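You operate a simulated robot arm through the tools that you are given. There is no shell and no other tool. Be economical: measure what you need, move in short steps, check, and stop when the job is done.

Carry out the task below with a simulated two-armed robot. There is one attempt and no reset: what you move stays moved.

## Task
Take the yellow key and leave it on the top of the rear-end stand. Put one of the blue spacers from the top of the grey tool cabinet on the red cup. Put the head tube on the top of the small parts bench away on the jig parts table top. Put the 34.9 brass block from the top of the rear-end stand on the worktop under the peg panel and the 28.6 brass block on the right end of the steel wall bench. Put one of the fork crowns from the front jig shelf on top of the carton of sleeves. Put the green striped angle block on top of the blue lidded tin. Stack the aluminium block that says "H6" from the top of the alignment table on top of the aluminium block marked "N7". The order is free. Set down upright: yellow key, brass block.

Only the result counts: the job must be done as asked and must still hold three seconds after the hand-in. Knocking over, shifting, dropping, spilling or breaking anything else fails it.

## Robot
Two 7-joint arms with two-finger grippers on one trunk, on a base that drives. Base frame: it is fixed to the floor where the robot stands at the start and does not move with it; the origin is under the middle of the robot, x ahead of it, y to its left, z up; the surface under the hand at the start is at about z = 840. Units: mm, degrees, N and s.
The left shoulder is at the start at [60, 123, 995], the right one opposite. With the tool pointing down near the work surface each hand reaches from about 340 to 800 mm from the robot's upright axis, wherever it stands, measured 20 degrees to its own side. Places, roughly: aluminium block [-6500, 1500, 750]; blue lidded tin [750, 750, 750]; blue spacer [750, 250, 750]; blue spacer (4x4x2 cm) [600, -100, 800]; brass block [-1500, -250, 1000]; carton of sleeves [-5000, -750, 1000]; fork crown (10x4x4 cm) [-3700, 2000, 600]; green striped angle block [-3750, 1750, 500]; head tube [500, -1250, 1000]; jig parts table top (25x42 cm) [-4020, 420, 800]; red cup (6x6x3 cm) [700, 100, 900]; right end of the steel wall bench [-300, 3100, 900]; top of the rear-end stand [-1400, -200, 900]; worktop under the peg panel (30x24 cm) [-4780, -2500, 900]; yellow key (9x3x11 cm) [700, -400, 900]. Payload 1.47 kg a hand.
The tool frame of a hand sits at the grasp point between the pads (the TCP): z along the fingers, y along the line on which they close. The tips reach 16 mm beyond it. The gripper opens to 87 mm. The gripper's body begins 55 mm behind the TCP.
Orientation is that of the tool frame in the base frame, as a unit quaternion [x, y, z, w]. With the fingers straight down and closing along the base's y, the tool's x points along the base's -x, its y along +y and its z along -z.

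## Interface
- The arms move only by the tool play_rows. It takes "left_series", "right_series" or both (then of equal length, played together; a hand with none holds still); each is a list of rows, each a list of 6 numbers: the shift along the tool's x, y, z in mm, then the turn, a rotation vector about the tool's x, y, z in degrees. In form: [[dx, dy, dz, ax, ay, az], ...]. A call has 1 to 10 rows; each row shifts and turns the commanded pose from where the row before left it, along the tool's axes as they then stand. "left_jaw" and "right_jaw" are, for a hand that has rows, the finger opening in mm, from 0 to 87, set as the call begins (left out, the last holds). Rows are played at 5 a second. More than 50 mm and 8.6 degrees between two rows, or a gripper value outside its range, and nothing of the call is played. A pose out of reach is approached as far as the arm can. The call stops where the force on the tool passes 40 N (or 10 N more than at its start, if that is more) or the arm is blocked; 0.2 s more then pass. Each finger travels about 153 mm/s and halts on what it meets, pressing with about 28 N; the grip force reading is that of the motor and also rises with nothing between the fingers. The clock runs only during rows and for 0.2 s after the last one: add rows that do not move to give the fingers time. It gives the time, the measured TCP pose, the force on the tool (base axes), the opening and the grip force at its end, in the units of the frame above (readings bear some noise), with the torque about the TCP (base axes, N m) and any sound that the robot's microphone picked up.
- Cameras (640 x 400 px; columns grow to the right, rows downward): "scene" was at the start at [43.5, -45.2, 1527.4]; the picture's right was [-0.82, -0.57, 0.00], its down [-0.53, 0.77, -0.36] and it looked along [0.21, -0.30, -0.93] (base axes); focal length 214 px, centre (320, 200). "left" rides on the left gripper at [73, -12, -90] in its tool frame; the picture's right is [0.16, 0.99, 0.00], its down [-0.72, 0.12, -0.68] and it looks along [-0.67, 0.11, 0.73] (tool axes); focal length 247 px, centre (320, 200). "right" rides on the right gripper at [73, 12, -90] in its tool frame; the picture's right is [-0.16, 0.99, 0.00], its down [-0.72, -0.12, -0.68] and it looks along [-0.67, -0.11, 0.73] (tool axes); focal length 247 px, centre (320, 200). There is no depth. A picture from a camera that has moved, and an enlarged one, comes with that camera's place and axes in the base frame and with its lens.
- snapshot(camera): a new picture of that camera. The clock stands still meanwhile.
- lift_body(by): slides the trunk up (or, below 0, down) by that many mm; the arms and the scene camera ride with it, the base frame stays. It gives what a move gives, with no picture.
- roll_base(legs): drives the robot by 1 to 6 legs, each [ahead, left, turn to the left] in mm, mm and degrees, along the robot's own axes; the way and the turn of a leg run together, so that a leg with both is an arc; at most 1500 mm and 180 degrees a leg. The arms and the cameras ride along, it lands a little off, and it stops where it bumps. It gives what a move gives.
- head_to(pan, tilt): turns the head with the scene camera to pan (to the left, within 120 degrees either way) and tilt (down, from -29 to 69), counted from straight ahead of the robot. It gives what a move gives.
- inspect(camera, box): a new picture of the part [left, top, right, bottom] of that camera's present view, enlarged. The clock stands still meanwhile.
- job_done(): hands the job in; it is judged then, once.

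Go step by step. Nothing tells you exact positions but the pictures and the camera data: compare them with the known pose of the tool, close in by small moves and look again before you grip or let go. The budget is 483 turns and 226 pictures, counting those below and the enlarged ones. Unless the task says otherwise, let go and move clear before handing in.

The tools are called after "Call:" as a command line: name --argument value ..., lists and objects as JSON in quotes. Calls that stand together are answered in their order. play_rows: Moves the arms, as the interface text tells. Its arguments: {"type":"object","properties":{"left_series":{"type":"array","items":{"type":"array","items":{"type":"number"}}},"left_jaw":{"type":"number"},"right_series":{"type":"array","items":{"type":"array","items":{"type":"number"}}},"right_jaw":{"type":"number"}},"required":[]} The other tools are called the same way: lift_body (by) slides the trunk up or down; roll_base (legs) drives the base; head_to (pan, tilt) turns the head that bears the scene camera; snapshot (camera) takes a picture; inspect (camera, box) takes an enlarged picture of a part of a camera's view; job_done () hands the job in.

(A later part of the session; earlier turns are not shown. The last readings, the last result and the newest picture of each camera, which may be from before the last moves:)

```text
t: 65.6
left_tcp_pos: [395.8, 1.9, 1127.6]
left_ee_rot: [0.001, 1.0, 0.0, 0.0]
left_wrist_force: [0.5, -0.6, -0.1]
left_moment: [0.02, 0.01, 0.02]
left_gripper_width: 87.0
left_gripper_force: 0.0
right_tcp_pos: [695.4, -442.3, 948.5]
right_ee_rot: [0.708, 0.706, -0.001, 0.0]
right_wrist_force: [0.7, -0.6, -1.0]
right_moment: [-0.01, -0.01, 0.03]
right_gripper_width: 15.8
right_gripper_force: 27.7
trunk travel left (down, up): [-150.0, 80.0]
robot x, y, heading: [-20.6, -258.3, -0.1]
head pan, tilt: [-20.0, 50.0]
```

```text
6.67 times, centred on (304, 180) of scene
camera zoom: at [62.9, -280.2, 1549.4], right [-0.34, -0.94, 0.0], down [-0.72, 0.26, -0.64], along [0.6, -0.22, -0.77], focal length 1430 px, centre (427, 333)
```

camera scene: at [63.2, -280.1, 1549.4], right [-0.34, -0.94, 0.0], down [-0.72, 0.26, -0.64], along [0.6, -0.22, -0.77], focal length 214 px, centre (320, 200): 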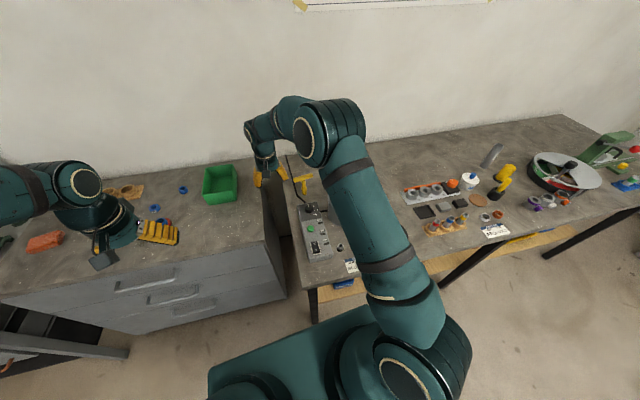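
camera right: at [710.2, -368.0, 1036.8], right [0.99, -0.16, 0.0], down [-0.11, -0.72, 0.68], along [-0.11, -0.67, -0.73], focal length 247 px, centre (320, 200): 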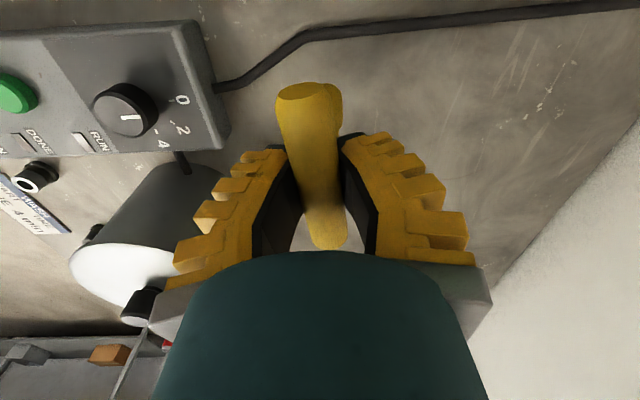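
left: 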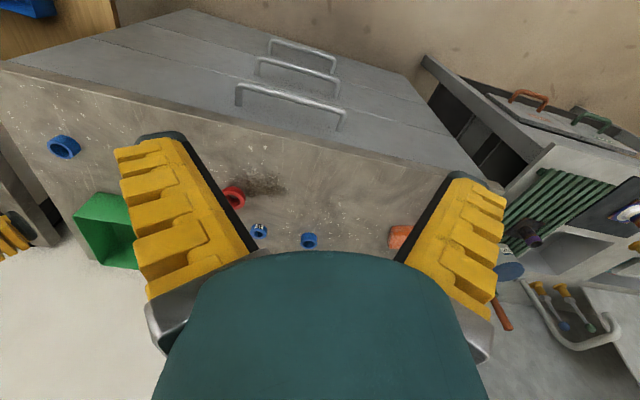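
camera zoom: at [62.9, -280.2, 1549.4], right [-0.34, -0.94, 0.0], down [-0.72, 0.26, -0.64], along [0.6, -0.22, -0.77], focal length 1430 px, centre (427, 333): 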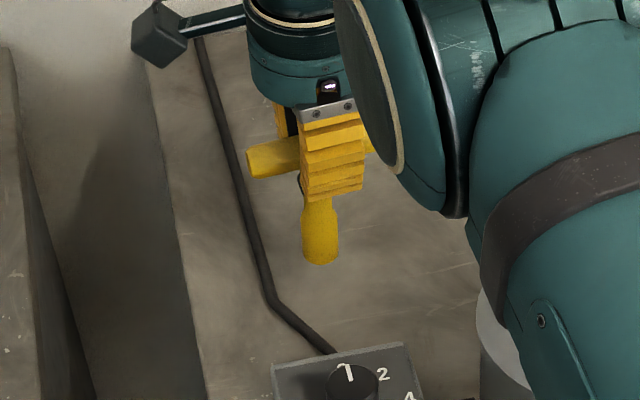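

Key is held. Raise and retract it, then look behind at the stand.

Call:
play_rows --right_series '[[0, 0, -45, 0, 0, 0], [0, 0, -45, 0, 0, 0], [0, 0, -45, 0, 0, 0], [0, -40, -20, 0, 0, 0], [0, -40, -20, 0, 0, 0], [0, -40, 0, 0, 0, 0], [0, -40, 0, 0, 0, 0], [0, -40, 0, 0, 0, 0]]' --right_jaw 0

Call:
roll_base --legs '[[-200, 50, 0], [0, 0, 90]]'

Call:
head_to --pan 60 --tilt 25

Call:
snapshot --camera "scene"

```text
t: 67.4
left_tcp_pos: [395.7, 2.3, 1128.8]
left_ee_rot: [0.0, 1.0, 0.001, 0.0]
left_wrist_force: [0.0, 0.1, 0.3]
left_moment: [-0.01, -0.06, -0.01]
left_gripper_width: 86.9
left_gripper_force: 0.2
right_tcp_pos: [495.6, -442.3, 1120.5]
right_ee_rot: [0.707, 0.707, -0.002, 0.0]
right_wrist_force: [-0.8, -0.8, -1.5]
right_moment: [0.01, -0.03, -0.05]
right_gripper_width: 16.0
right_gripper_force: 28.7
trunk travel left (down, up): [-150.0, 80.0]
robot x, y, heading: [-22.4, -253.2, -0.1]
head pan, tilt: [-20.0, 50.0]
```

```text
t: 72.8
left_tcp_pos: [-478.0, 212.3, 1128.4]
left_ee_rot: [-0.707, 0.708, 0.0, 0.0]
left_wrist_force: [0.2, -0.3, 0.0]
left_moment: [0.01, -0.01, 0.0]
left_gripper_width: 87.1
left_gripper_force: 0.0
right_tcp_pos: [-33.6, 313.2, 1120.1]
right_ee_rot: [0.001, 1.0, -0.002, 0.001]
right_wrist_force: [-0.3, -0.1, -1.4]
right_moment: [0.01, -0.01, -0.02]
right_gripper_width: 16.2
right_gripper_force: 27.7
trunk travel left (down, up): [-150.0, 80.0]
robot x, y, heading: [-223.2, -205.6, 90.2]
head pan, tilt: [-20.0, 50.0]
```

```text
t: 74.3
left_tcp_pos: [-477.7, 212.3, 1127.3]
left_ee_rot: [-0.707, 0.708, 0.0, -0.001]
left_wrist_force: [0.2, -1.2, 0.3]
left_moment: [0.0, -0.01, -0.03]
left_gripper_width: 87.1
left_gripper_force: 0.1
right_tcp_pos: [-33.8, 313.8, 1120.7]
right_ee_rot: [0.001, 1.0, -0.002, 0.002]
right_wrist_force: [-0.1, 0.0, -1.4]
right_moment: [0.01, -0.01, -0.01]
right_gripper_width: 16.0
right_gripper_force: 28.1
trunk travel left (down, up): [-150.0, 80.0]
robot x, y, heading: [-221.1, -205.5, 90.2]
head pan, tilt: [60.0, 25.0]
```

```text
171 pictures are left
camera scene: at [-299.9, -147.3, 1586.8], right [0.5, 0.86, 0.0], down [0.37, -0.21, -0.91], along [-0.78, 0.46, -0.42], focal length 214 px, centre (320, 200)
```

scene: 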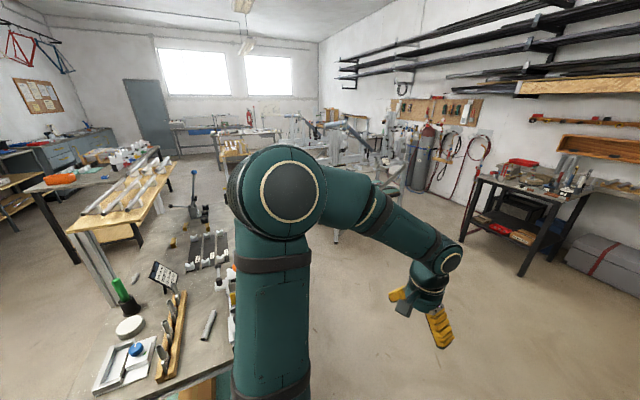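

Call:
roll_base --legs '[[0, 0, 90]]'

Call:
head_to --pan 0 --tilt 35

Call:
snapshot --camera "scene"

```text
t: 78.6
left_tcp_pos: [-638.4, -462.5, 1128.3]
left_ee_rot: [1.0, 0.002, 0.0, -0.001]
left_wrist_force: [0.4, 0.0, -1.0]
left_moment: [0.02, 0.02, -0.01]
left_gripper_width: 87.1
left_gripper_force: 0.0
right_tcp_pos: [-741.0, -19.2, 1120.7]
right_ee_rot: [0.708, -0.706, 0.0, -0.002]
right_wrist_force: [0.2, -0.1, -1.0]
right_moment: [-0.01, -0.02, -0.01]
right_gripper_width: 15.7
right_gripper_force: 27.7
trunk travel left (down, up): [-150.0, 80.0]
robot x, y, heading: [-222.1, -203.5, -179.9]
head pan, tilt: [60.0, 25.0]
```

```text
t: 79.9
left_tcp_pos: [-638.2, -462.7, 1128.9]
left_ee_rot: [1.0, 0.002, 0.0, 0.0]
left_wrist_force: [0.8, -0.4, -0.2]
left_moment: [-0.01, -0.02, -0.03]
left_gripper_width: 87.2
left_gripper_force: 0.0
right_tcp_pos: [-741.3, -19.6, 1121.1]
right_ee_rot: [0.709, -0.705, 0.0, -0.002]
right_wrist_force: [0.1, 0.0, -1.0]
right_moment: [-0.01, 0.01, -0.01]
right_gripper_width: 15.3
right_gripper_force: 28.0
trunk travel left (down, up): [-150.0, 80.0]
robot x, y, heading: [-222.1, -204.1, -180.1]
head pan, tilt: [0.0, 35.0]
```

```text
170 pictures are left
camera scene: at [-318.4, -204.0, 1571.1], right [0.0, 1.0, 0.0], down [0.57, 0.0, -0.82], along [-0.82, 0.0, -0.57], focal length 214 px, centre (320, 200)
```

scene: 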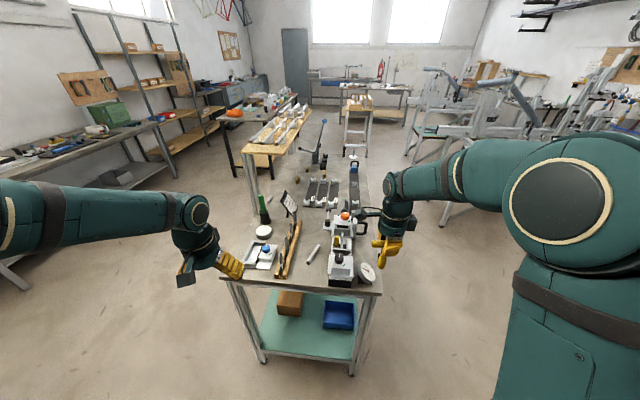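

The stand is right ahead. Zoom to find free space and the brass blocks.

Call:
inspect --camera "scene" --box '[220, 110, 400, 290]'

```text
2.22 times, centred on (310, 200) of scene
camera zoom: at [-318.4, -204.0, 1571.1], right [0.0, 1.0, 0.0], down [0.57, 0.0, -0.82], along [-0.82, 0.0, -0.57], focal length 477 px, centre (342, 200)
```

zoom: 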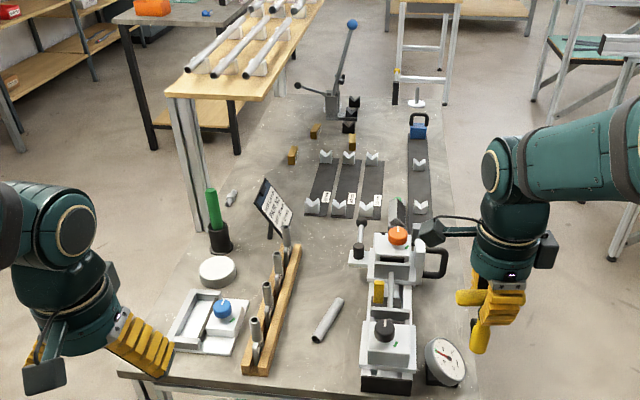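

I'll place the key in the free patch at about [-1170, -232]. Raise the key more, then drive closer.

Call:
play_rows --right_series '[[0, 0, -45, 0, 0, 0], [0, 0, -45, 0, 0, 0]]' --right_jaw 0

Call:
roll_base --legs '[[0, 150, 0], [255, 0, 0]]'

Call:
head_to --pan 0 --tilt 45

Call:
snapshot --camera "scene"

Call:
snapshot --camera "left"

```text
t: 80.5
left_tcp_pos: [-638.1, -463.4, 1129.0]
left_ee_rot: [1.0, 0.002, 0.0, 0.0]
left_wrist_force: [-0.3, 0.0, 0.0]
left_moment: [0.01, 0.01, -0.01]
left_gripper_width: 87.1
left_gripper_force: 0.1
right_tcp_pos: [-738.3, -19.5, 1209.3]
right_ee_rot: [0.708, -0.706, 0.0, -0.002]
right_wrist_force: [0.2, 0.3, -1.0]
right_moment: [-0.02, -0.02, 0.0]
right_gripper_width: 15.3
right_gripper_force: 27.8
trunk travel left (down, up): [-150.0, 80.0]
robot x, y, heading: [-220.2, -206.0, -179.9]
head pan, tilt: [0.0, 35.0]
```

```text
t: 83.9
left_tcp_pos: [-890.0, -610.5, 1127.3]
left_ee_rot: [1.0, -0.002, 0.001, 0.0]
left_wrist_force: [-0.6, 0.6, -0.8]
left_moment: [-0.03, -0.03, 0.0]
left_gripper_width: 86.8
left_gripper_force: 0.0
right_tcp_pos: [-989.3, -167.7, 1209.3]
right_ee_rot: [-0.706, 0.708, -0.001, 0.0]
right_wrist_force: [-0.4, 0.4, -0.6]
right_moment: [-0.05, 0.0, 0.01]
right_gripper_width: 14.9
right_gripper_force: 28.1
trunk travel left (down, up): [-150.0, 80.0]
robot x, y, heading: [-468.3, -355.5, 179.8]
head pan, tilt: [0.0, 35.0]
```

```text
t: 84.6
left_tcp_pos: [-888.3, -612.0, 1128.8]
left_ee_rot: [1.0, -0.001, 0.0, -0.001]
left_wrist_force: [0.9, -0.2, -0.3]
left_moment: [0.03, 0.03, -0.02]
left_gripper_width: 86.8
left_gripper_force: 0.1
right_tcp_pos: [-988.7, -166.7, 1209.7]
right_ee_rot: [-0.707, 0.707, 0.0, 0.002]
right_wrist_force: [0.5, 0.1, -0.7]
right_moment: [0.01, 0.03, -0.03]
right_gripper_width: 15.1
right_gripper_force: 28.1
trunk travel left (down, up): [-150.0, 80.0]
robot x, y, heading: [-472.2, -355.1, 179.9]
head pan, tilt: [0.0, 45.0]
```

```text
168 pictures are left
camera scene: at [-561.8, -354.2, 1556.3], right [0.0, 1.0, 0.0], down [0.71, 0.0, -0.71], along [-0.71, 0.0, -0.71], focal length 214 px, centre (320, 200)
```

scene: 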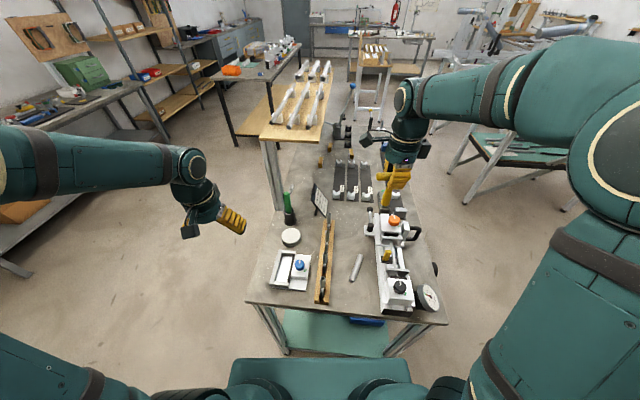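

```text
167 pictures are left
camera left: at [-817.0, -599.7, 1218.5], right [0.16, -0.99, 0.0], down [-0.72, -0.11, 0.68], along [-0.67, -0.11, -0.73], focal length 247 px, centre (320, 200)
```

left: 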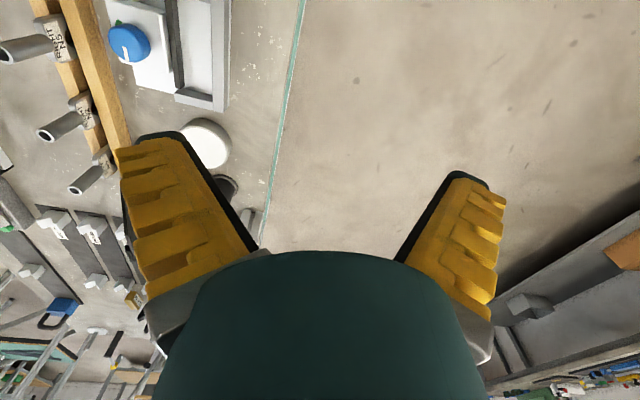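

Call:
inspect --camera "scene" --box '[270, 150, 430, 290]'

Call:
snapshot --camera "right"

```text
2.86 times, centred on (350, 220) of scene
camera zoom: at [-561.8, -354.2, 1556.3], right [0.0, 1.0, 0.0], down [0.71, 0.0, -0.71], along [-0.71, 0.0, -0.71], focal length 613 px, centre (234, 143)
```

zoom: 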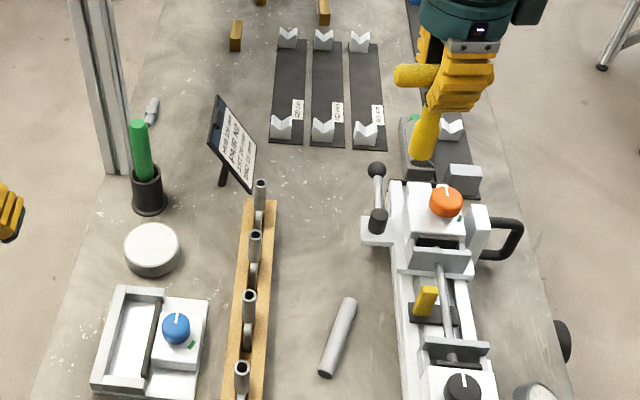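

```text
165 pictures are left
camera right: at [-998.3, -240.5, 1298.5], right [-0.99, 0.16, 0.0], down [0.12, 0.72, 0.68], along [0.11, 0.67, -0.73], focal length 247 px, centre (320, 200)
```

right: 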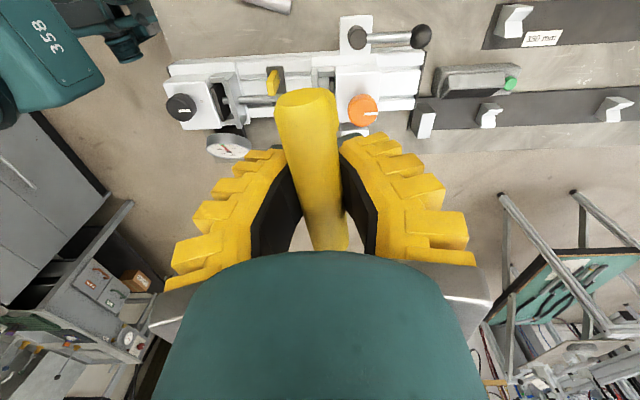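

Triangulating, the stand top is about z≈875–880. I'll move the key over [-1085, -240] and view.

Call:
play_rows --right_series '[[25, 32, 0, 0, 0, 0], [24, 32, 0, 0, 0, 0], [24, 32, 0, 0, 0, 0], [0, 0, 40, 0, 0, 0], [0, 0, 40, 0, 0, 0], [0, 0, 0, 0, 0, 0]]' --right_jaw 0

Call:
inspect --camera "scene" --box '[270, 150, 430, 290]'

Call:
snapshot --camera "right"

```text
t: 86.0
left_tcp_pos: [-890.0, -610.9, 1128.0]
left_ee_rot: [1.0, -0.002, 0.0, 0.0]
left_wrist_force: [0.1, 0.5, -0.1]
left_moment: [-0.04, 0.01, 0.0]
left_gripper_width: 86.8
left_gripper_force: 0.1
right_tcp_pos: [-1085.7, -239.9, 1128.4]
right_ee_rot: [-0.706, 0.708, 0.0, 0.0]
right_wrist_force: [0.4, -0.1, -1.0]
right_moment: [-0.01, 0.05, 0.03]
right_gripper_width: 14.6
right_gripper_force: 27.2
trunk travel left (down, up): [-150.0, 80.0]
robot x, y, heading: [-474.4, -351.1, 179.9]
head pan, tilt: [0.0, 45.0]
```

```text
2.86 times, centred on (350, 220) of scene
camera zoom: at [-561.5, -353.9, 1556.3], right [0.0, 1.0, 0.0], down [0.71, 0.0, -0.71], along [-0.71, 0.0, -0.71], focal length 613 px, centre (234, 143)
```

zoom: 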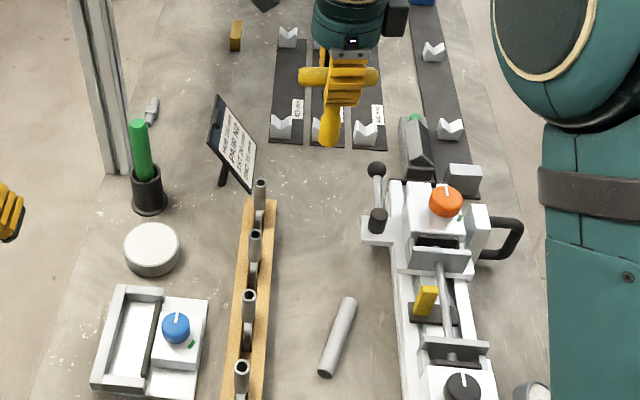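

```text
163 pictures are left
camera right: at [-1095.8, -312.4, 1218.3], right [-0.99, 0.16, 0.0], down [0.12, 0.72, 0.68], along [0.11, 0.67, -0.73], focal length 247 px, centre (320, 200)
```

right: 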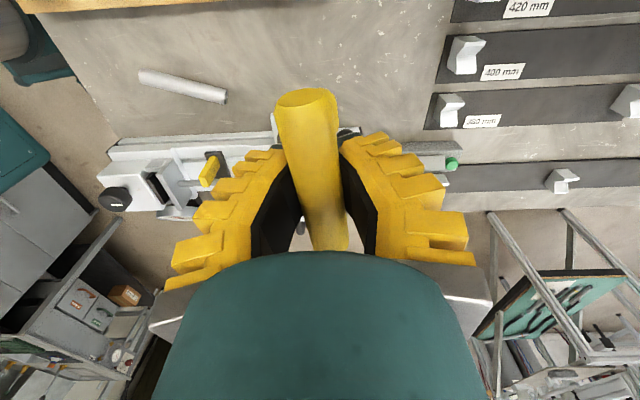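

Call:
play_rows --right_series '[[0, 0, 40, 0, 0, 0], [0, 0, 40, 0, 0, 0], [0, 0, 40, 0, 0, 0], [0, 0, 8, 0, 0, 0], [0, 0, 0, 0, 0, 0]]' --right_jaw 0

Call:
inspect --camera "scene" --box '[290, 170, 390, 240]'

Call:
snapshot --camera "right"

```text
t: 87.2
left_tcp_pos: [-889.2, -611.0, 1129.1]
left_ee_rot: [1.0, -0.001, 0.0, 0.0]
left_wrist_force: [-0.4, 0.4, 0.8]
left_moment: [-0.02, -0.03, -0.04]
left_gripper_width: 87.1
left_gripper_force: 0.0
right_tcp_pos: [-1083.5, -238.6, 1000.8]
right_ee_rot: [-0.707, 0.708, 0.0, 0.002]
right_wrist_force: [0.6, -0.3, -0.3]
right_moment: [-0.01, 0.0, -0.01]
right_gripper_width: 14.5
right_gripper_force: 28.0
trunk travel left (down, up): [-150.0, 80.0]
robot x, y, heading: [-470.6, -356.9, 179.9]
head pan, tilt: [0.0, 45.0]
```

```text
5.71 times, centred on (340, 205) of scene
camera zoom: at [-562.5, -354.1, 1556.3], right [0.0, 1.0, 0.0], down [0.71, 0.0, -0.71], along [-0.71, 0.0, -0.71], focal length 1226 px, centre (206, 171)
```

zoom: 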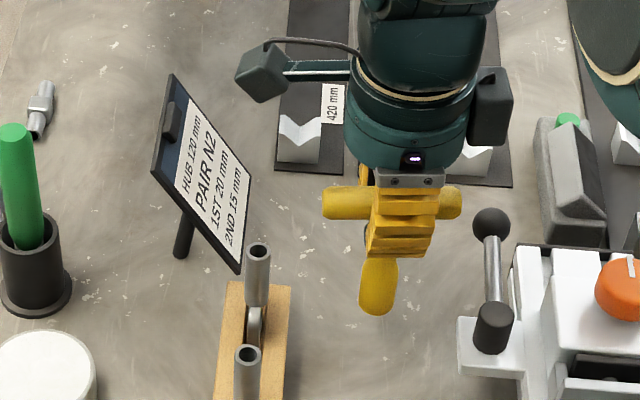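

```text
161 pictures are left
camera right: at [-1094.6, -310.9, 1090.6], right [-0.99, 0.16, 0.0], down [0.12, 0.72, 0.68], along [0.11, 0.67, -0.73], focal length 247 px, centre (320, 200)
```

right: 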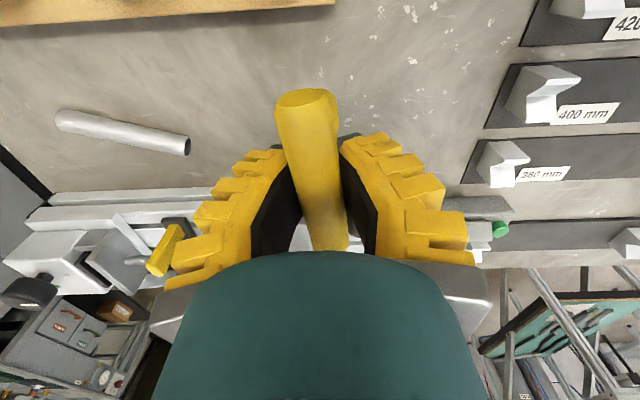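

Call:
play_rows --right_series '[[0, 0, 6, 0, 0, 0], [0, 0, 4, 0, 0, 0], [0, 0, 0, 0, 0, 0]]' --right_jaw 0

Call:
play_rows --right_series '[[0, 0, 3, 0, 0, 0], [0, 0, 0, 0, 0, 0]]' --right_jaw 0

Call:
play_rows --right_series '[[0, 0, 3, 0, 0, 0], [0, 0, 0, 0, 0, 0]]' --right_jaw 0

Call:
inspect --camera "scene" --box '[290, 170, 390, 240]'

```text
t: 88.0
left_tcp_pos: [-889.5, -611.2, 1128.5]
left_ee_rot: [1.0, -0.001, 0.0, 0.0]
left_wrist_force: [0.8, -0.1, -0.9]
left_moment: [0.01, 0.0, 0.0]
left_gripper_width: 86.8
left_gripper_force: 0.1
right_tcp_pos: [-1083.3, -239.4, 991.7]
right_ee_rot: [-0.706, 0.708, 0.0, 0.002]
right_wrist_force: [0.2, -0.2, -0.6]
right_moment: [0.02, 0.0, 0.03]
right_gripper_width: 14.3
right_gripper_force: 28.1
trunk travel left (down, up): [-150.0, 80.0]
robot x, y, heading: [-475.7, -358.3, 180.1]
head pan, tilt: [0.0, 45.0]
```

```text
t: 88.6
left_tcp_pos: [-890.5, -611.8, 1127.9]
left_ee_rot: [1.0, 0.0, 0.0, 0.0]
left_wrist_force: [-0.2, 1.2, -0.5]
left_moment: [0.0, 0.01, 0.02]
left_gripper_width: 87.1
left_gripper_force: 0.1
right_tcp_pos: [-1084.5, -240.0, 988.4]
right_ee_rot: [-0.706, 0.708, 0.0, 0.002]
right_wrist_force: [0.1, -0.2, -1.2]
right_moment: [0.01, 0.0, 0.0]
right_gripper_width: 14.5
right_gripper_force: 28.1
trunk travel left (down, up): [-150.0, 80.0]
robot x, y, heading: [-473.4, -353.0, 179.9]
head pan, tilt: [0.0, 45.0]
```

```text
t: 89.2
left_tcp_pos: [-889.9, -611.7, 1129.2]
left_ee_rot: [1.0, -0.001, 0.0, 0.0]
left_wrist_force: [0.0, -0.6, 0.6]
left_moment: [0.0, -0.01, 0.02]
left_gripper_width: 86.9
left_gripper_force: 0.0
right_tcp_pos: [-1082.5, -240.1, 984.8]
right_ee_rot: [-0.706, 0.708, 0.0, 0.002]
right_wrist_force: [-0.3, 0.2, -1.2]
right_moment: [-0.01, 0.02, 0.01]
right_gripper_width: 14.5
right_gripper_force: 28.2
trunk travel left (down, up): [-150.0, 80.0]
robot x, y, heading: [-472.9, -356.4, 180.0]
head pan, tilt: [0.0, 45.0]
```

```text
5.71 times, centred on (340, 205) of scene
camera zoom: at [-562.2, -354.2, 1556.3], right [0.0, 1.0, 0.0], down [0.71, 0.0, -0.71], along [-0.71, 0.0, -0.71], focal length 1226 px, centre (206, 171)
```

zoom: 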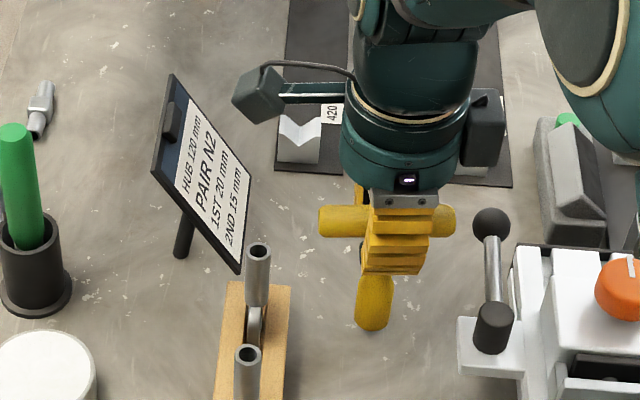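

Call:
play_rows --right_series '[[0, 0, 3, 0, 0, 0], [0, 0, 0, 0, 0, 0]]' --right_jaw 0

Call:
play_rows --right_series '[[0, 0, 2, 0, 0, 0], [0, 0, 0, 0, 0, 0]]' --right_jaw 0

Call:
play_rows --right_series '[[0, 0, 2, 0, 0, 0], [0, 0, 0, 0, 0, 0]]' --right_jaw 0

Call:
play_rows --right_series '[[0, 0, 2, 0, 0, 0], [0, 0, 0, 0, 0, 0]]' --right_jaw 0

```text
t: 89.8
left_tcp_pos: [-889.4, -610.8, 1127.5]
left_ee_rot: [1.0, -0.001, 0.001, 0.0]
left_wrist_force: [-0.5, 0.7, 0.1]
left_moment: [-0.01, 0.01, -0.01]
left_gripper_width: 87.1
left_gripper_force: 0.2
right_tcp_pos: [-1084.0, -240.5, 983.1]
right_ee_rot: [-0.707, 0.708, -0.001, 0.002]
right_wrist_force: [0.4, -0.4, -1.6]
right_moment: [0.0, 0.0, 0.0]
right_gripper_width: 14.4
right_gripper_force: 27.7
trunk travel left (down, up): [-150.0, 80.0]
robot x, y, heading: [-474.4, -355.5, 179.9]
head pan, tilt: [0.0, 45.0]
```

```text
t: 90.4
left_tcp_pos: [-890.3, -611.6, 1128.4]
left_ee_rot: [1.0, -0.001, 0.0, -0.001]
left_wrist_force: [1.6, 0.1, -0.7]
left_moment: [0.0, 0.02, 0.01]
left_gripper_width: 87.2
left_gripper_force: 0.1
right_tcp_pos: [-1084.2, -239.4, 980.4]
right_ee_rot: [-0.707, 0.708, -0.001, 0.002]
right_wrist_force: [-0.2, -0.4, -1.0]
right_moment: [0.03, 0.02, 0.01]
right_gripper_width: 14.4
right_gripper_force: 28.5
trunk travel left (down, up): [-150.0, 80.0]
robot x, y, heading: [-472.2, -354.0, 179.9]
head pan, tilt: [0.0, 45.0]
```

```text
t: 91.0
left_tcp_pos: [-888.9, -611.2, 1127.8]
left_ee_rot: [1.0, 0.0, 0.0, 0.0]
left_wrist_force: [-0.4, 0.2, 0.0]
left_moment: [-0.02, 0.01, 0.01]
left_gripper_width: 87.0
left_gripper_force: 0.0
right_tcp_pos: [-1083.5, -240.5, 978.9]
right_ee_rot: [-0.706, 0.708, 0.0, 0.002]
right_wrist_force: [0.2, 0.2, -1.2]
right_moment: [0.01, 0.0, 0.0]
right_gripper_width: 14.1
right_gripper_force: 27.9
trunk travel left (down, up): [-150.0, 80.0]
robot x, y, heading: [-473.0, -353.2, 179.8]
head pan, tilt: [0.0, 45.0]
```

```text
t: 91.6
left_tcp_pos: [-889.8, -611.5, 1127.6]
left_ee_rot: [1.0, -0.001, 0.0, 0.0]
left_wrist_force: [0.0, 0.8, 0.0]
left_moment: [0.0, -0.01, 0.0]
left_gripper_width: 87.0
left_gripper_force: 0.1
right_tcp_pos: [-1084.5, -240.0, 976.5]
right_ee_rot: [-0.706, 0.708, -0.001, 0.002]
right_wrist_force: [0.2, 0.3, -1.3]
right_moment: [0.0, -0.01, 0.02]
right_gripper_width: 14.2
right_gripper_force: 27.7
trunk travel left (down, up): [-150.0, 80.0]
robot x, y, heading: [-472.5, -352.0, 179.7]
head pan, tilt: [0.0, 45.0]
```

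Call:
inspect --camera "scene" --box '[310, 180, 380, 240]'

Call:
inspect --camera "right" --box '[220, 60, 420, 260]'

```text
6.67 times, centred on (345, 210) of scene
camera zoom: at [-562.2, -354.2, 1556.3], right [0.0, 1.0, 0.0], down [0.71, 0.0, -0.71], along [-0.71, 0.0, -0.71], focal length 1430 px, centre (153, 133)
```

zoom: 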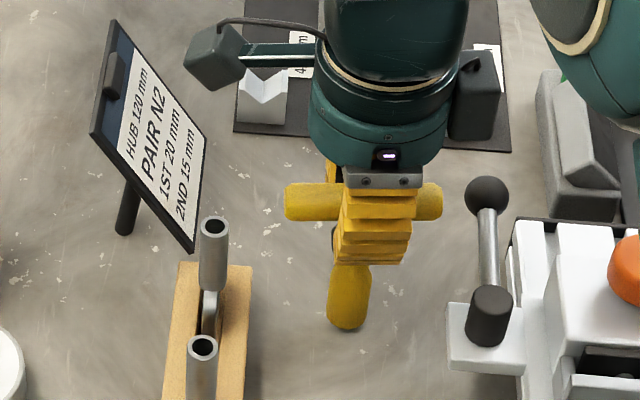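

```text
2.00 times, centred on (320, 160) of right
camera zoom: at [-1094.3, -312.2, 1065.5], right [-0.99, 0.16, 0.0], down [0.12, 0.72, 0.68], along [0.11, 0.67, -0.73], focal length 494 px, centre (320, 280)
```

zoom: 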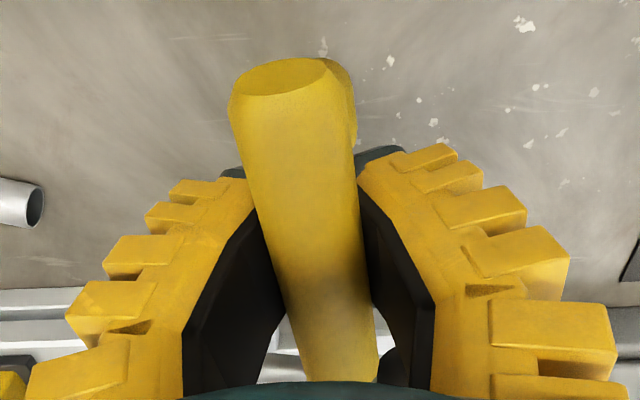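

Call:
play_rows --right_series '[[0, 0, 2, 0, 0, 0], [0, 0, 0, 0, 0, 0]]' --right_jaw 0

Call:
play_rows --right_series '[[0, 0, 2, 0, 0, 0], [0, 0, 0, 0, 0, 0]]' --right_jaw 0

Call:
play_rows --right_series '[[0, 0, 2, 0, 0, 0], [0, 0, 0, 0, 0, 0]]' --right_jaw 0

Call:
play_rows --right_series '[[0, 0, 2, 0, 0, 0], [0, 0, 0, 0, 0, 0]]' --right_jaw 0

```text
t: 92.2
left_tcp_pos: [-889.0, -610.2, 1128.4]
left_ee_rot: [1.0, -0.001, 0.0, -0.001]
left_wrist_force: [0.0, 0.4, 0.0]
left_moment: [0.04, 0.0, 0.0]
left_gripper_width: 86.8
left_gripper_force: 0.0
right_tcp_pos: [-1083.8, -239.8, 974.5]
right_ee_rot: [-0.707, 0.707, 0.0, 0.002]
right_wrist_force: [0.4, 0.4, -1.0]
right_moment: [-0.01, -0.01, -0.03]
right_gripper_width: 14.0
right_gripper_force: 28.1
trunk travel left (down, up): [-150.0, 80.0]
robot x, y, heading: [-472.3, -352.0, 179.6]
head pan, tilt: [0.0, 45.0]
```

```text
t: 92.8
left_tcp_pos: [-889.4, -611.3, 1128.8]
left_ee_rot: [1.0, -0.001, 0.0, 0.001]
left_wrist_force: [-0.7, 0.8, 0.2]
left_moment: [-0.02, -0.02, 0.01]
left_gripper_width: 87.0
left_gripper_force: 0.0
right_tcp_pos: [-1083.5, -240.6, 973.0]
right_ee_rot: [-0.707, 0.708, -0.001, 0.002]
right_wrist_force: [-0.4, -0.7, -1.1]
right_moment: [0.0, 0.01, 0.03]
right_gripper_width: 14.1
right_gripper_force: 28.2
trunk travel left (down, up): [-150.0, 80.0]
robot x, y, heading: [-473.3, -354.3, 180.0]
head pan, tilt: [0.0, 45.0]
```

```text
t: 93.4
left_tcp_pos: [-888.9, -611.8, 1129.1]
left_ee_rot: [1.0, -0.001, 0.0, 0.0]
left_wrist_force: [0.4, -1.1, -0.3]
left_moment: [0.04, -0.02, 0.03]
left_gripper_width: 87.1
left_gripper_force: 0.1
right_tcp_pos: [-1084.5, -240.8, 971.6]
right_ee_rot: [-0.706, 0.708, 0.0, 0.002]
right_wrist_force: [1.0, 0.8, 5.3]
right_moment: [0.02, 0.03, 0.0]
right_gripper_width: 14.3
right_gripper_force: 27.8
trunk travel left (down, up): [-150.0, 80.0]
robot x, y, heading: [-471.3, -357.1, 179.7]
head pan, tilt: [0.0, 45.0]
```

```text
t: 94.0
left_tcp_pos: [-889.1, -611.3, 1128.6]
left_ee_rot: [1.0, 0.0, 0.0, 0.0]
left_wrist_force: [-0.2, -1.1, 0.6]
left_moment: [-0.01, -0.02, -0.01]
left_gripper_width: 87.2
left_gripper_force: 0.1
right_tcp_pos: [-1083.7, -241.1, 969.2]
right_ee_rot: [-0.707, 0.707, 0.0, 0.0]
right_wrist_force: [-1.0, 1.0, 17.3]
right_moment: [0.06, 0.05, 0.03]
right_gripper_width: 14.5
right_gripper_force: 27.2
trunk travel left (down, up): [-150.0, 80.0]
robot x, y, heading: [-470.2, -351.7, 179.8]
head pan, tilt: [0.0, 45.0]
```

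Contact with the stand. Ease off and release.

Call:
play_rows --right_series '[[0, 0, -2, 0, 0, 0], [0, 0, -0.5, 0, 0, 0]]' --right_jaw 0

Call:
play_rows --right_series '[[0, 0, 0, 0, 0, 0], [0, 0, 0, 0, 0, 0], [0, 0, 0, 0, 0, 0]]' --right_jaw 45

Call:
inspect --camera "right" --box '[220, 60, 420, 260]'

```text
t: 94.6
left_tcp_pos: [-890.2, -611.4, 1127.1]
left_ee_rot: [1.0, -0.001, 0.001, 0.0]
left_wrist_force: [0.1, 0.8, -0.7]
left_moment: [0.01, -0.01, -0.01]
left_gripper_width: 87.1
left_gripper_force: 0.1
right_tcp_pos: [-1083.1, -241.4, 970.5]
right_ee_rot: [-0.706, 0.708, -0.001, 0.002]
right_wrist_force: [-2.4, 0.6, 7.8]
right_moment: [0.0, 0.23, -0.04]
right_gripper_width: 14.3
right_gripper_force: 28.2
trunk travel left (down, up): [-150.0, 80.0]
robot x, y, heading: [-474.3, -356.1, 179.9]
head pan, tilt: [0.0, 45.0]
```

```text
t: 95.4
left_tcp_pos: [-889.8, -611.7, 1127.9]
left_ee_rot: [1.0, -0.002, -0.001, 0.0]
left_wrist_force: [-0.1, 0.0, 0.1]
left_moment: [0.02, 0.03, 0.0]
left_gripper_width: 86.8
left_gripper_force: 0.0
right_tcp_pos: [-1083.3, -241.7, 971.0]
right_ee_rot: [-0.706, 0.708, -0.001, 0.001]
right_wrist_force: [-0.5, -0.6, 0.5]
right_moment: [0.01, -0.04, -0.02]
right_gripper_width: 50.3
right_gripper_force: 4.3
trunk travel left (down, up): [-150.0, 80.0]
robot x, y, heading: [-474.4, -355.6, 180.1]
head pan, tilt: [0.0, 45.0]
```

```text
2.00 times, centred on (320, 160) of right
camera zoom: at [-1093.7, -313.3, 1059.4], right [-0.99, 0.16, 0.0], down [0.12, 0.72, 0.68], along [0.11, 0.67, -0.73], focal length 494 px, centre (320, 280)
```

zoom: 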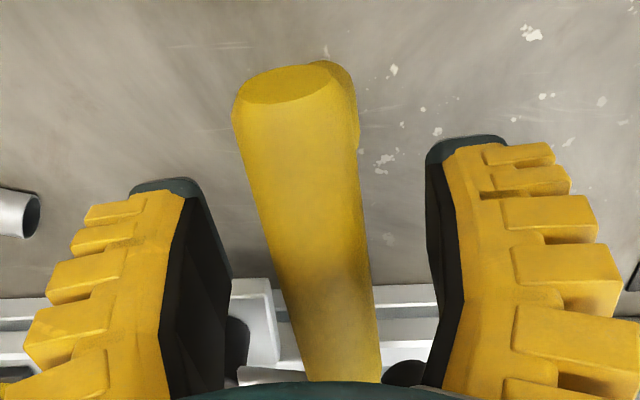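

The key stands. Rise straight up and check it.

Call:
play_rows --right_series '[[0, 0, -30, 0, 0, 0], [0, 0, -45, 0, 0, 0], [0, 0, -45, 0, 0, 0], [0, 0, -45, 0, 0, 0], [0, 0, -45, 0, 0, 0]]' --right_jaw 60

Call:
inspect --camera "scene" --box '[270, 150, 430, 290]'

```text
t: 96.6
left_tcp_pos: [-888.2, -611.5, 1127.9]
left_ee_rot: [1.0, -0.001, -0.001, 0.0]
left_wrist_force: [-0.3, -0.5, -0.4]
left_moment: [0.03, -0.01, 0.0]
left_gripper_width: 87.1
left_gripper_force: 0.1
right_tcp_pos: [-1083.6, -240.7, 1179.8]
right_ee_rot: [-0.707, 0.707, -0.001, 0.001]
right_wrist_force: [-0.1, 0.1, 1.5]
right_moment: [0.01, 0.0, 0.0]
right_gripper_width: 64.3
right_gripper_force: 3.0
trunk travel left (down, up): [-150.0, 80.0]
robot x, y, heading: [-473.4, -356.7, 179.7]
head pan, tilt: [0.0, 45.0]
```

```text
2.86 times, centred on (350, 220) of scene
camera zoom: at [-561.4, -354.2, 1556.3], right [0.0, 1.0, 0.0], down [0.71, 0.0, -0.71], along [-0.71, 0.0, -0.71], focal length 613 px, centre (234, 143)
```

zoom: 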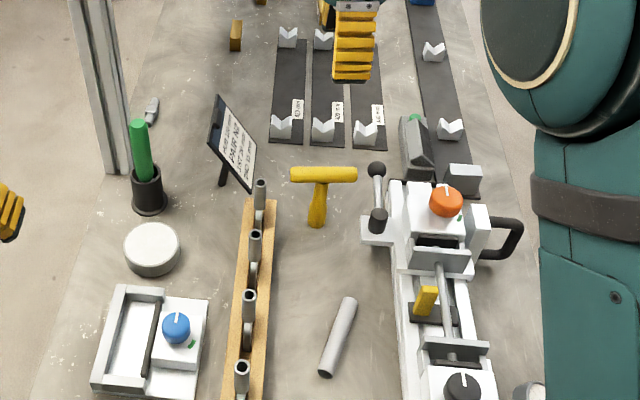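

Key is placed upright. Now retract and drive around to the stand's right side, facing it, for the brass blocks.

Call:
play_rows --right_series '[[0, -40, 0, 0, 0, 0], [0, -40, 0, 0, 0, 0], [0, -40, 0, 0, 0, 0], [0, -30, 0, 0, 0, 0]]' --right_jaw 60

Call:
roll_base --legs '[[-170, 0, 0], [0, -790, 0], [500, 0, 0]]'

Call:
head_to --pan 10 --tilt 30

Call:
snapshot --camera "scene"

```text
t: 97.6
left_tcp_pos: [-890.3, -610.6, 1128.3]
left_ee_rot: [1.0, -0.001, 0.0, 0.001]
left_wrist_force: [0.2, 0.1, -0.1]
left_moment: [0.02, 0.02, 0.01]
left_gripper_width: 86.9
left_gripper_force: 0.1
right_tcp_pos: [-933.3, -240.2, 1181.9]
right_ee_rot: [-0.706, 0.708, 0.0, 0.0]
right_wrist_force: [0.1, -0.2, 0.3]
right_moment: [0.03, 0.01, -0.01]
right_gripper_width: 64.4
right_gripper_force: 3.7
trunk travel left (down, up): [-150.0, 80.0]
robot x, y, heading: [-473.9, -356.3, 179.8]
head pan, tilt: [0.0, 45.0]
```

```text
t: 108.4
left_tcp_pos: [-1215.0, 154.7, 1129.0]
left_ee_rot: [1.0, 0.007, 0.0, 0.0]
left_wrist_force: [-0.2, -0.1, 0.2]
left_moment: [-0.01, 0.0, 0.0]
left_gripper_width: 86.8
left_gripper_force: 0.0
right_tcp_pos: [-1264.9, 523.3, 1178.8]
right_ee_rot: [0.712, -0.702, 0.0, -0.002]
right_wrist_force: [0.1, 0.7, 0.4]
right_moment: [0.0, -0.03, 0.0]
right_gripper_width: 64.6
right_gripper_force: 3.4
trunk travel left (down, up): [-150.0, 80.0]
robot x, y, heading: [-803.1, 416.7, -179.1]
head pan, tilt: [0.0, 45.0]
```

```text
t: 109.2
left_tcp_pos: [-1214.4, 156.3, 1129.0]
left_ee_rot: [1.0, 0.007, 0.0, 0.0]
left_wrist_force: [-0.3, 0.1, 0.3]
left_moment: [0.0, 0.0, 0.01]
left_gripper_width: 87.2
left_gripper_force: 0.1
right_tcp_pos: [-1264.1, 522.9, 1179.5]
right_ee_rot: [0.712, -0.702, 0.001, -0.002]
right_wrist_force: [0.4, -0.3, 0.0]
right_moment: [0.02, 0.01, 0.01]
right_gripper_width: 64.7
right_gripper_force: 3.6
trunk travel left (down, up): [-150.0, 80.0]
robot x, y, heading: [-803.8, 417.6, -179.5]
head pan, tilt: [10.0, 30.0]
```

```text
155 pictures are left
camera scene: at [-898.4, 402.0, 1578.8], right [-0.19, 0.98, 0.0], down [0.49, 0.09, -0.87], along [-0.85, -0.16, -0.5], focal length 214 px, centre (320, 200)
```

scene: 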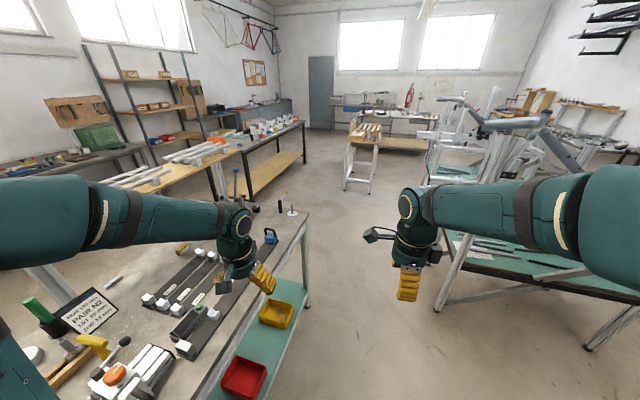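

Call:
roll_base --legs '[[660, 0, 0], [0, 0, 90]]'

Call:
head_to --pan 0 --tilt 50

Call:
snapshot --camera "scene"

```text
t: 114.4
left_tcp_pos: [-1726.4, 15.7, 1128.7]
left_ee_rot: [0.977, 0.213, 0.0, 0.001]
left_wrist_force: [-0.8, -0.3, -0.1]
left_moment: [-0.03, 0.02, 0.03]
left_gripper_width: 87.2
left_gripper_force: 0.1
right_tcp_pos: [-1920.9, 331.8, 1180.0]
right_ee_rot: [0.841, -0.541, 0.0, -0.001]
right_wrist_force: [0.4, 0.1, 0.5]
right_moment: [-0.05, -0.01, -0.02]
right_gripper_width: 64.6
right_gripper_force: 2.9
trunk travel left (down, up): [-150.0, 80.0]
robot x, y, heading: [-1459.7, 421.5, -155.4]
head pan, tilt: [10.0, 30.0]
stopped in leg 2: the robot was blocked; the commanded pose is now the measured one
```

```text
t: 115.2
left_tcp_pos: [-1726.0, 12.7, 1128.3]
left_ee_rot: [0.977, 0.213, 0.001, 0.0]
left_wrist_force: [-0.3, -0.3, -0.6]
left_moment: [-0.03, 0.0, -0.01]
left_gripper_width: 87.2
left_gripper_force: 0.0
right_tcp_pos: [-1921.4, 330.0, 1179.8]
right_ee_rot: [0.842, -0.539, 0.0, -0.003]
right_wrist_force: [-0.7, -0.4, 0.3]
right_moment: [0.0, -0.05, 0.02]
right_gripper_width: 64.4
right_gripper_force: 3.4
trunk travel left (down, up): [-150.0, 80.0]
robot x, y, heading: [-1454.1, 418.2, -155.7]
head pan, tilt: [0.0, 50.0]
```

```text
154 pictures are left
camera scene: at [-1531.8, 385.4, 1549.4], right [-0.42, 0.91, 0.0], down [0.7, 0.32, -0.64], along [-0.59, -0.27, -0.77], focal length 214 px, centre (320, 200)
```

scene: 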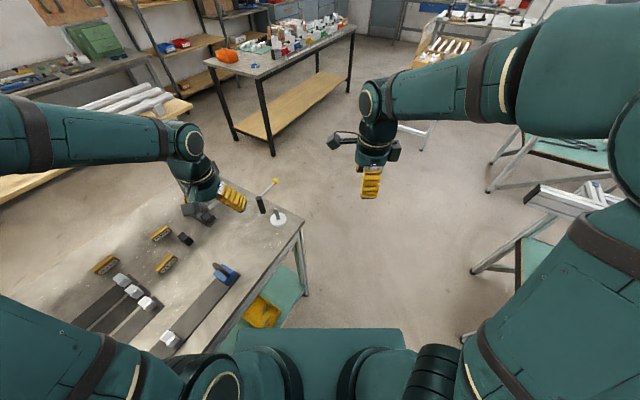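

The base bumped near the stand leg while turning. Back away from the stand first, then finish the turn.

Call:
roll_base --legs '[[-62, -137, 0], [0, 0, 65.5]]'

Call:
snapshot --camera "scene"

```text
t: 119.9
left_tcp_pos: [-1199.7, 154.9, 1128.3]
left_ee_rot: [0.709, 0.706, -0.001, 0.0]
left_wrist_force: [-0.3, 0.4, 0.2]
left_moment: [-0.03, 0.0, 0.0]
left_gripper_width: 87.2
left_gripper_force: 0.0
right_tcp_pos: [-1569.2, 110.8, 1179.9]
right_ee_rot: [1.0, -0.001, -0.001, -0.001]
right_wrist_force: [-0.1, 0.1, -0.6]
right_moment: [0.03, 0.0, 0.02]
right_gripper_width: 64.9
right_gripper_force: 3.2
trunk travel left (down, up): [-150.0, 80.0]
robot x, y, heading: [-1455.7, 571.8, -90.1]
head pan, tilt: [0.0, 50.0]
```

```text
153 pictures are left
camera scene: at [-1454.2, 485.6, 1549.4], right [-1.0, 0.01, 0.0], down [0.0, 0.77, -0.64], along [0.0, -0.64, -0.77], focal length 214 px, centre (320, 200)
```

scene: 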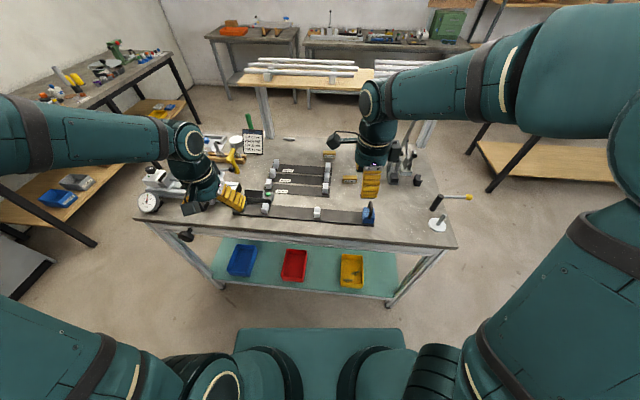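

Call:
inspect --camera "scene" --box '[230, 110, 470, 260]'

Call:
inspect --camera "scene" --box '[310, 140, 390, 190]'

```text
2.67 times, centred on (350, 185) of scene
camera zoom: at [-1454.2, 485.6, 1549.4], right [-1.0, 0.01, 0.0], down [0.0, 0.77, -0.64], along [0.0, -0.64, -0.77], focal length 572 px, centre (240, 240)
```

zoom: 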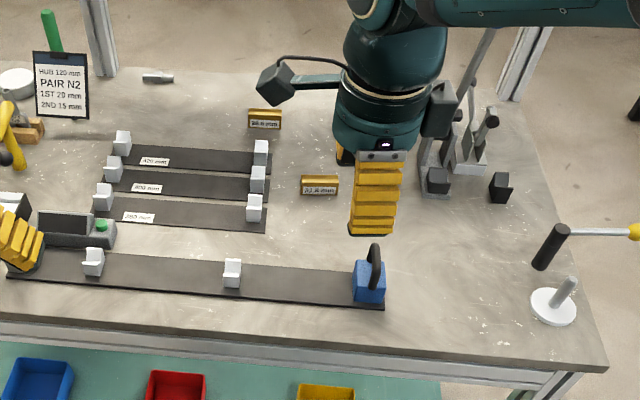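

```text
8.00 times, centred on (350, 165) of scene
camera zoom: at [-1454.2, 485.6, 1549.4], right [-1.0, 0.01, 0.0], down [0.0, 0.77, -0.64], along [0.0, -0.64, -0.77], focal length 1716 px, centre (80, 480)
```

zoom: 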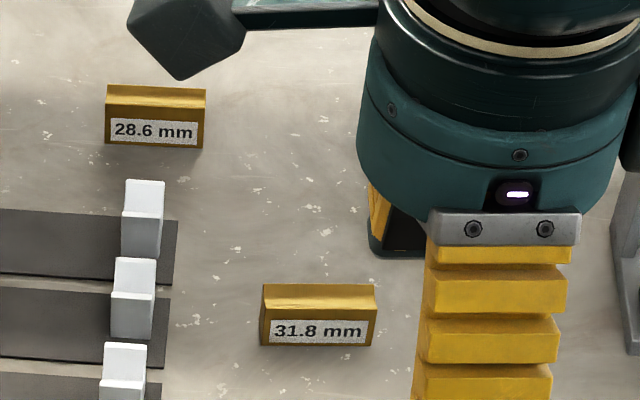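

Visible: 28.6 and 31.8; the 34.9 block should be hidden behind the right hand. Move the hand aside.

Call:
play_rows --right_series '[[40, 0, 0, 0, 0, 0], [40, 0, 0, 0, 0, 0], [40, 0, 0, 0, 0, 0], [30, 0, 0, 0, 0, 0]]' --right_jaw 70

Call:
inspect --camera "scene" --box '[310, 130, 406, 190]'

Call:
snapshot --camera "right"

```text
t: 120.9
left_tcp_pos: [-1200.8, 153.8, 1128.0]
left_ee_rot: [0.709, 0.706, 0.001, 0.0]
left_wrist_force: [-0.3, -0.4, 0.5]
left_moment: [0.0, 0.01, 0.01]
left_gripper_width: 87.0
left_gripper_force: 0.0
right_tcp_pos: [-1419.4, 111.6, 1179.1]
right_ee_rot: [1.0, -0.002, -0.001, -0.001]
right_wrist_force: [1.3, 0.3, 0.2]
right_moment: [-0.01, 0.01, -0.02]
right_gripper_width: 73.5
right_gripper_force: 2.6
trunk travel left (down, up): [-150.0, 80.0]
robot x, y, heading: [-1455.3, 573.4, -90.2]
head pan, tilt: [0.0, 50.0]
```

```text
6.67 times, centred on (358, 160) of scene
camera zoom: at [-1453.7, 485.5, 1549.3], right [-1.0, 0.01, 0.0], down [0.0, 0.77, -0.64], along [0.0, -0.64, -0.77], focal length 1430 px, centre (67, 467)
```

zoom: 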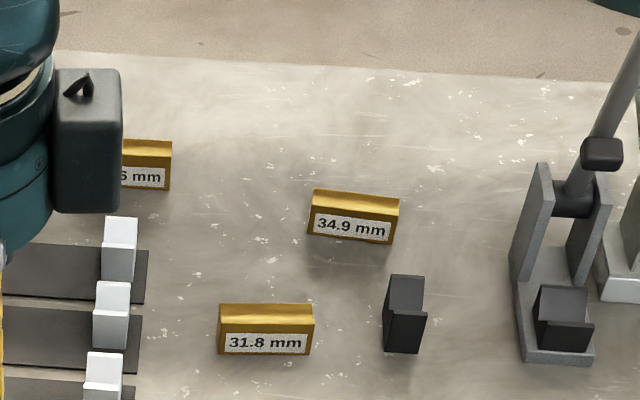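

```text
149 pictures are left
camera right: at [-1344.2, 98.9, 1268.3], right [-0.16, -0.99, 0.0], down [-0.72, 0.12, 0.68], along [-0.67, 0.11, -0.73], focal length 247 px, centre (320, 200)
```

right: 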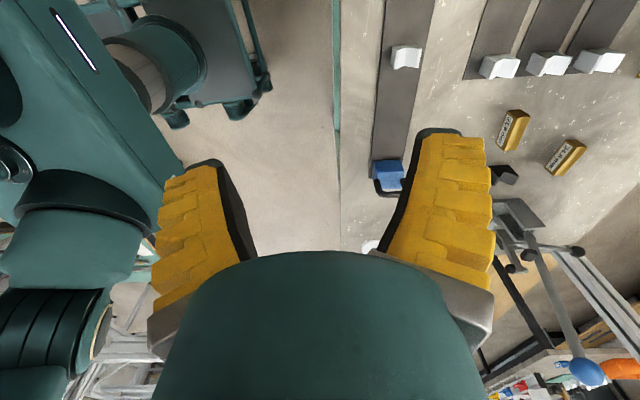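

Positions: 34.9 at ≈[-1653,-291], 28.6 at ≈[-1500,-348], stand top ≈870. I'll use the left arm (clear of the lever). First tuck the right arm, then drive closer.

Call:
play_rows --right_series '[[-30, -30, 0, 0, 0, 0], [-40, -30, 0, 0, 0, 0], [-40, -30, 0, 0, 0, 0], [-40, -20, 0, 0, 0, 0], [-10, 0, -40, 0, 0, 0]]' --left_series '[[0, 0, 0, 0, 0, -8.2], [0, 0, 0, 0, 0, -8.2], [0, 0, 0, 0, 0, -8.2], [0, 0, 0, 0, 0, -8.2], [0, 0, 0, 0, 0, -8.2]]'

Call:
play_rows --left_series '[[0, 0, 0, 0, 0, -8.2], [0, 0, 0, 0, 0, -8.2], [0, 0, 0, 0, 0, -8.2], [0, 0, 0, 0, 0, -8.2], [0, 0, 0, 0, 0, -8.2], [0, 0, 0, 0, 0, -8.0]]' --left_jaw 60

Call:
roll_base --legs '[[0, -135, 0], [170, 0, 0]]'

```text
t: 122.1
left_tcp_pos: [-1200.0, 155.4, 1128.3]
left_ee_rot: [0.416, 0.91, 0.001, 0.0]
left_wrist_force: [0.5, -0.2, -0.7]
left_moment: [-0.03, -0.02, -0.02]
left_gripper_width: 87.3
left_gripper_force: 0.0
right_tcp_pos: [-1579.4, 221.0, 1223.3]
right_ee_rot: [1.0, -0.002, -0.001, -0.002]
right_wrist_force: [0.1, 0.3, 0.3]
right_moment: [0.02, -0.02, 0.02]
right_gripper_width: 73.7
right_gripper_force: 2.1
trunk travel left (down, up): [-150.0, 80.0]
robot x, y, heading: [-1457.8, 573.9, -90.2]
head pan, tilt: [0.0, 50.0]
```

```text
t: 123.5
left_tcp_pos: [-1200.5, 154.5, 1127.6]
left_ee_rot: [0.001, 1.0, 0.0, 0.0]
left_wrist_force: [0.4, -0.2, 0.0]
left_moment: [-0.01, 0.0, -0.01]
left_gripper_width: 64.7
left_gripper_force: 3.4
right_tcp_pos: [-1580.6, 220.3, 1222.3]
right_ee_rot: [1.0, -0.002, 0.0, -0.002]
right_wrist_force: [-0.1, 0.8, 0.9]
right_moment: [0.0, -0.01, 0.01]
right_gripper_width: 73.6
right_gripper_force: 2.7
trunk travel left (down, up): [-150.0, 80.0]
robot x, y, heading: [-1454.7, 570.2, -90.1]
head pan, tilt: [0.0, 50.0]
```

```text
t: 126.4
left_tcp_pos: [-1332.2, -12.7, 1128.4]
left_ee_rot: [-0.001, 1.0, 0.0, 0.0]
left_wrist_force: [-0.5, -1.5, -0.5]
left_moment: [0.05, -0.01, 0.02]
left_gripper_width: 64.7
left_gripper_force: 2.7
right_tcp_pos: [-1711.4, 49.9, 1222.5]
right_ee_rot: [1.0, 0.002, -0.001, -0.002]
right_wrist_force: [1.0, -0.8, -0.7]
right_moment: [0.04, -0.02, 0.0]
right_gripper_width: 73.4
right_gripper_force: 2.2
trunk travel left (down, up): [-150.0, 80.0]
robot x, y, heading: [-1593.7, 402.5, -89.5]
head pan, tilt: [0.0, 50.0]
```

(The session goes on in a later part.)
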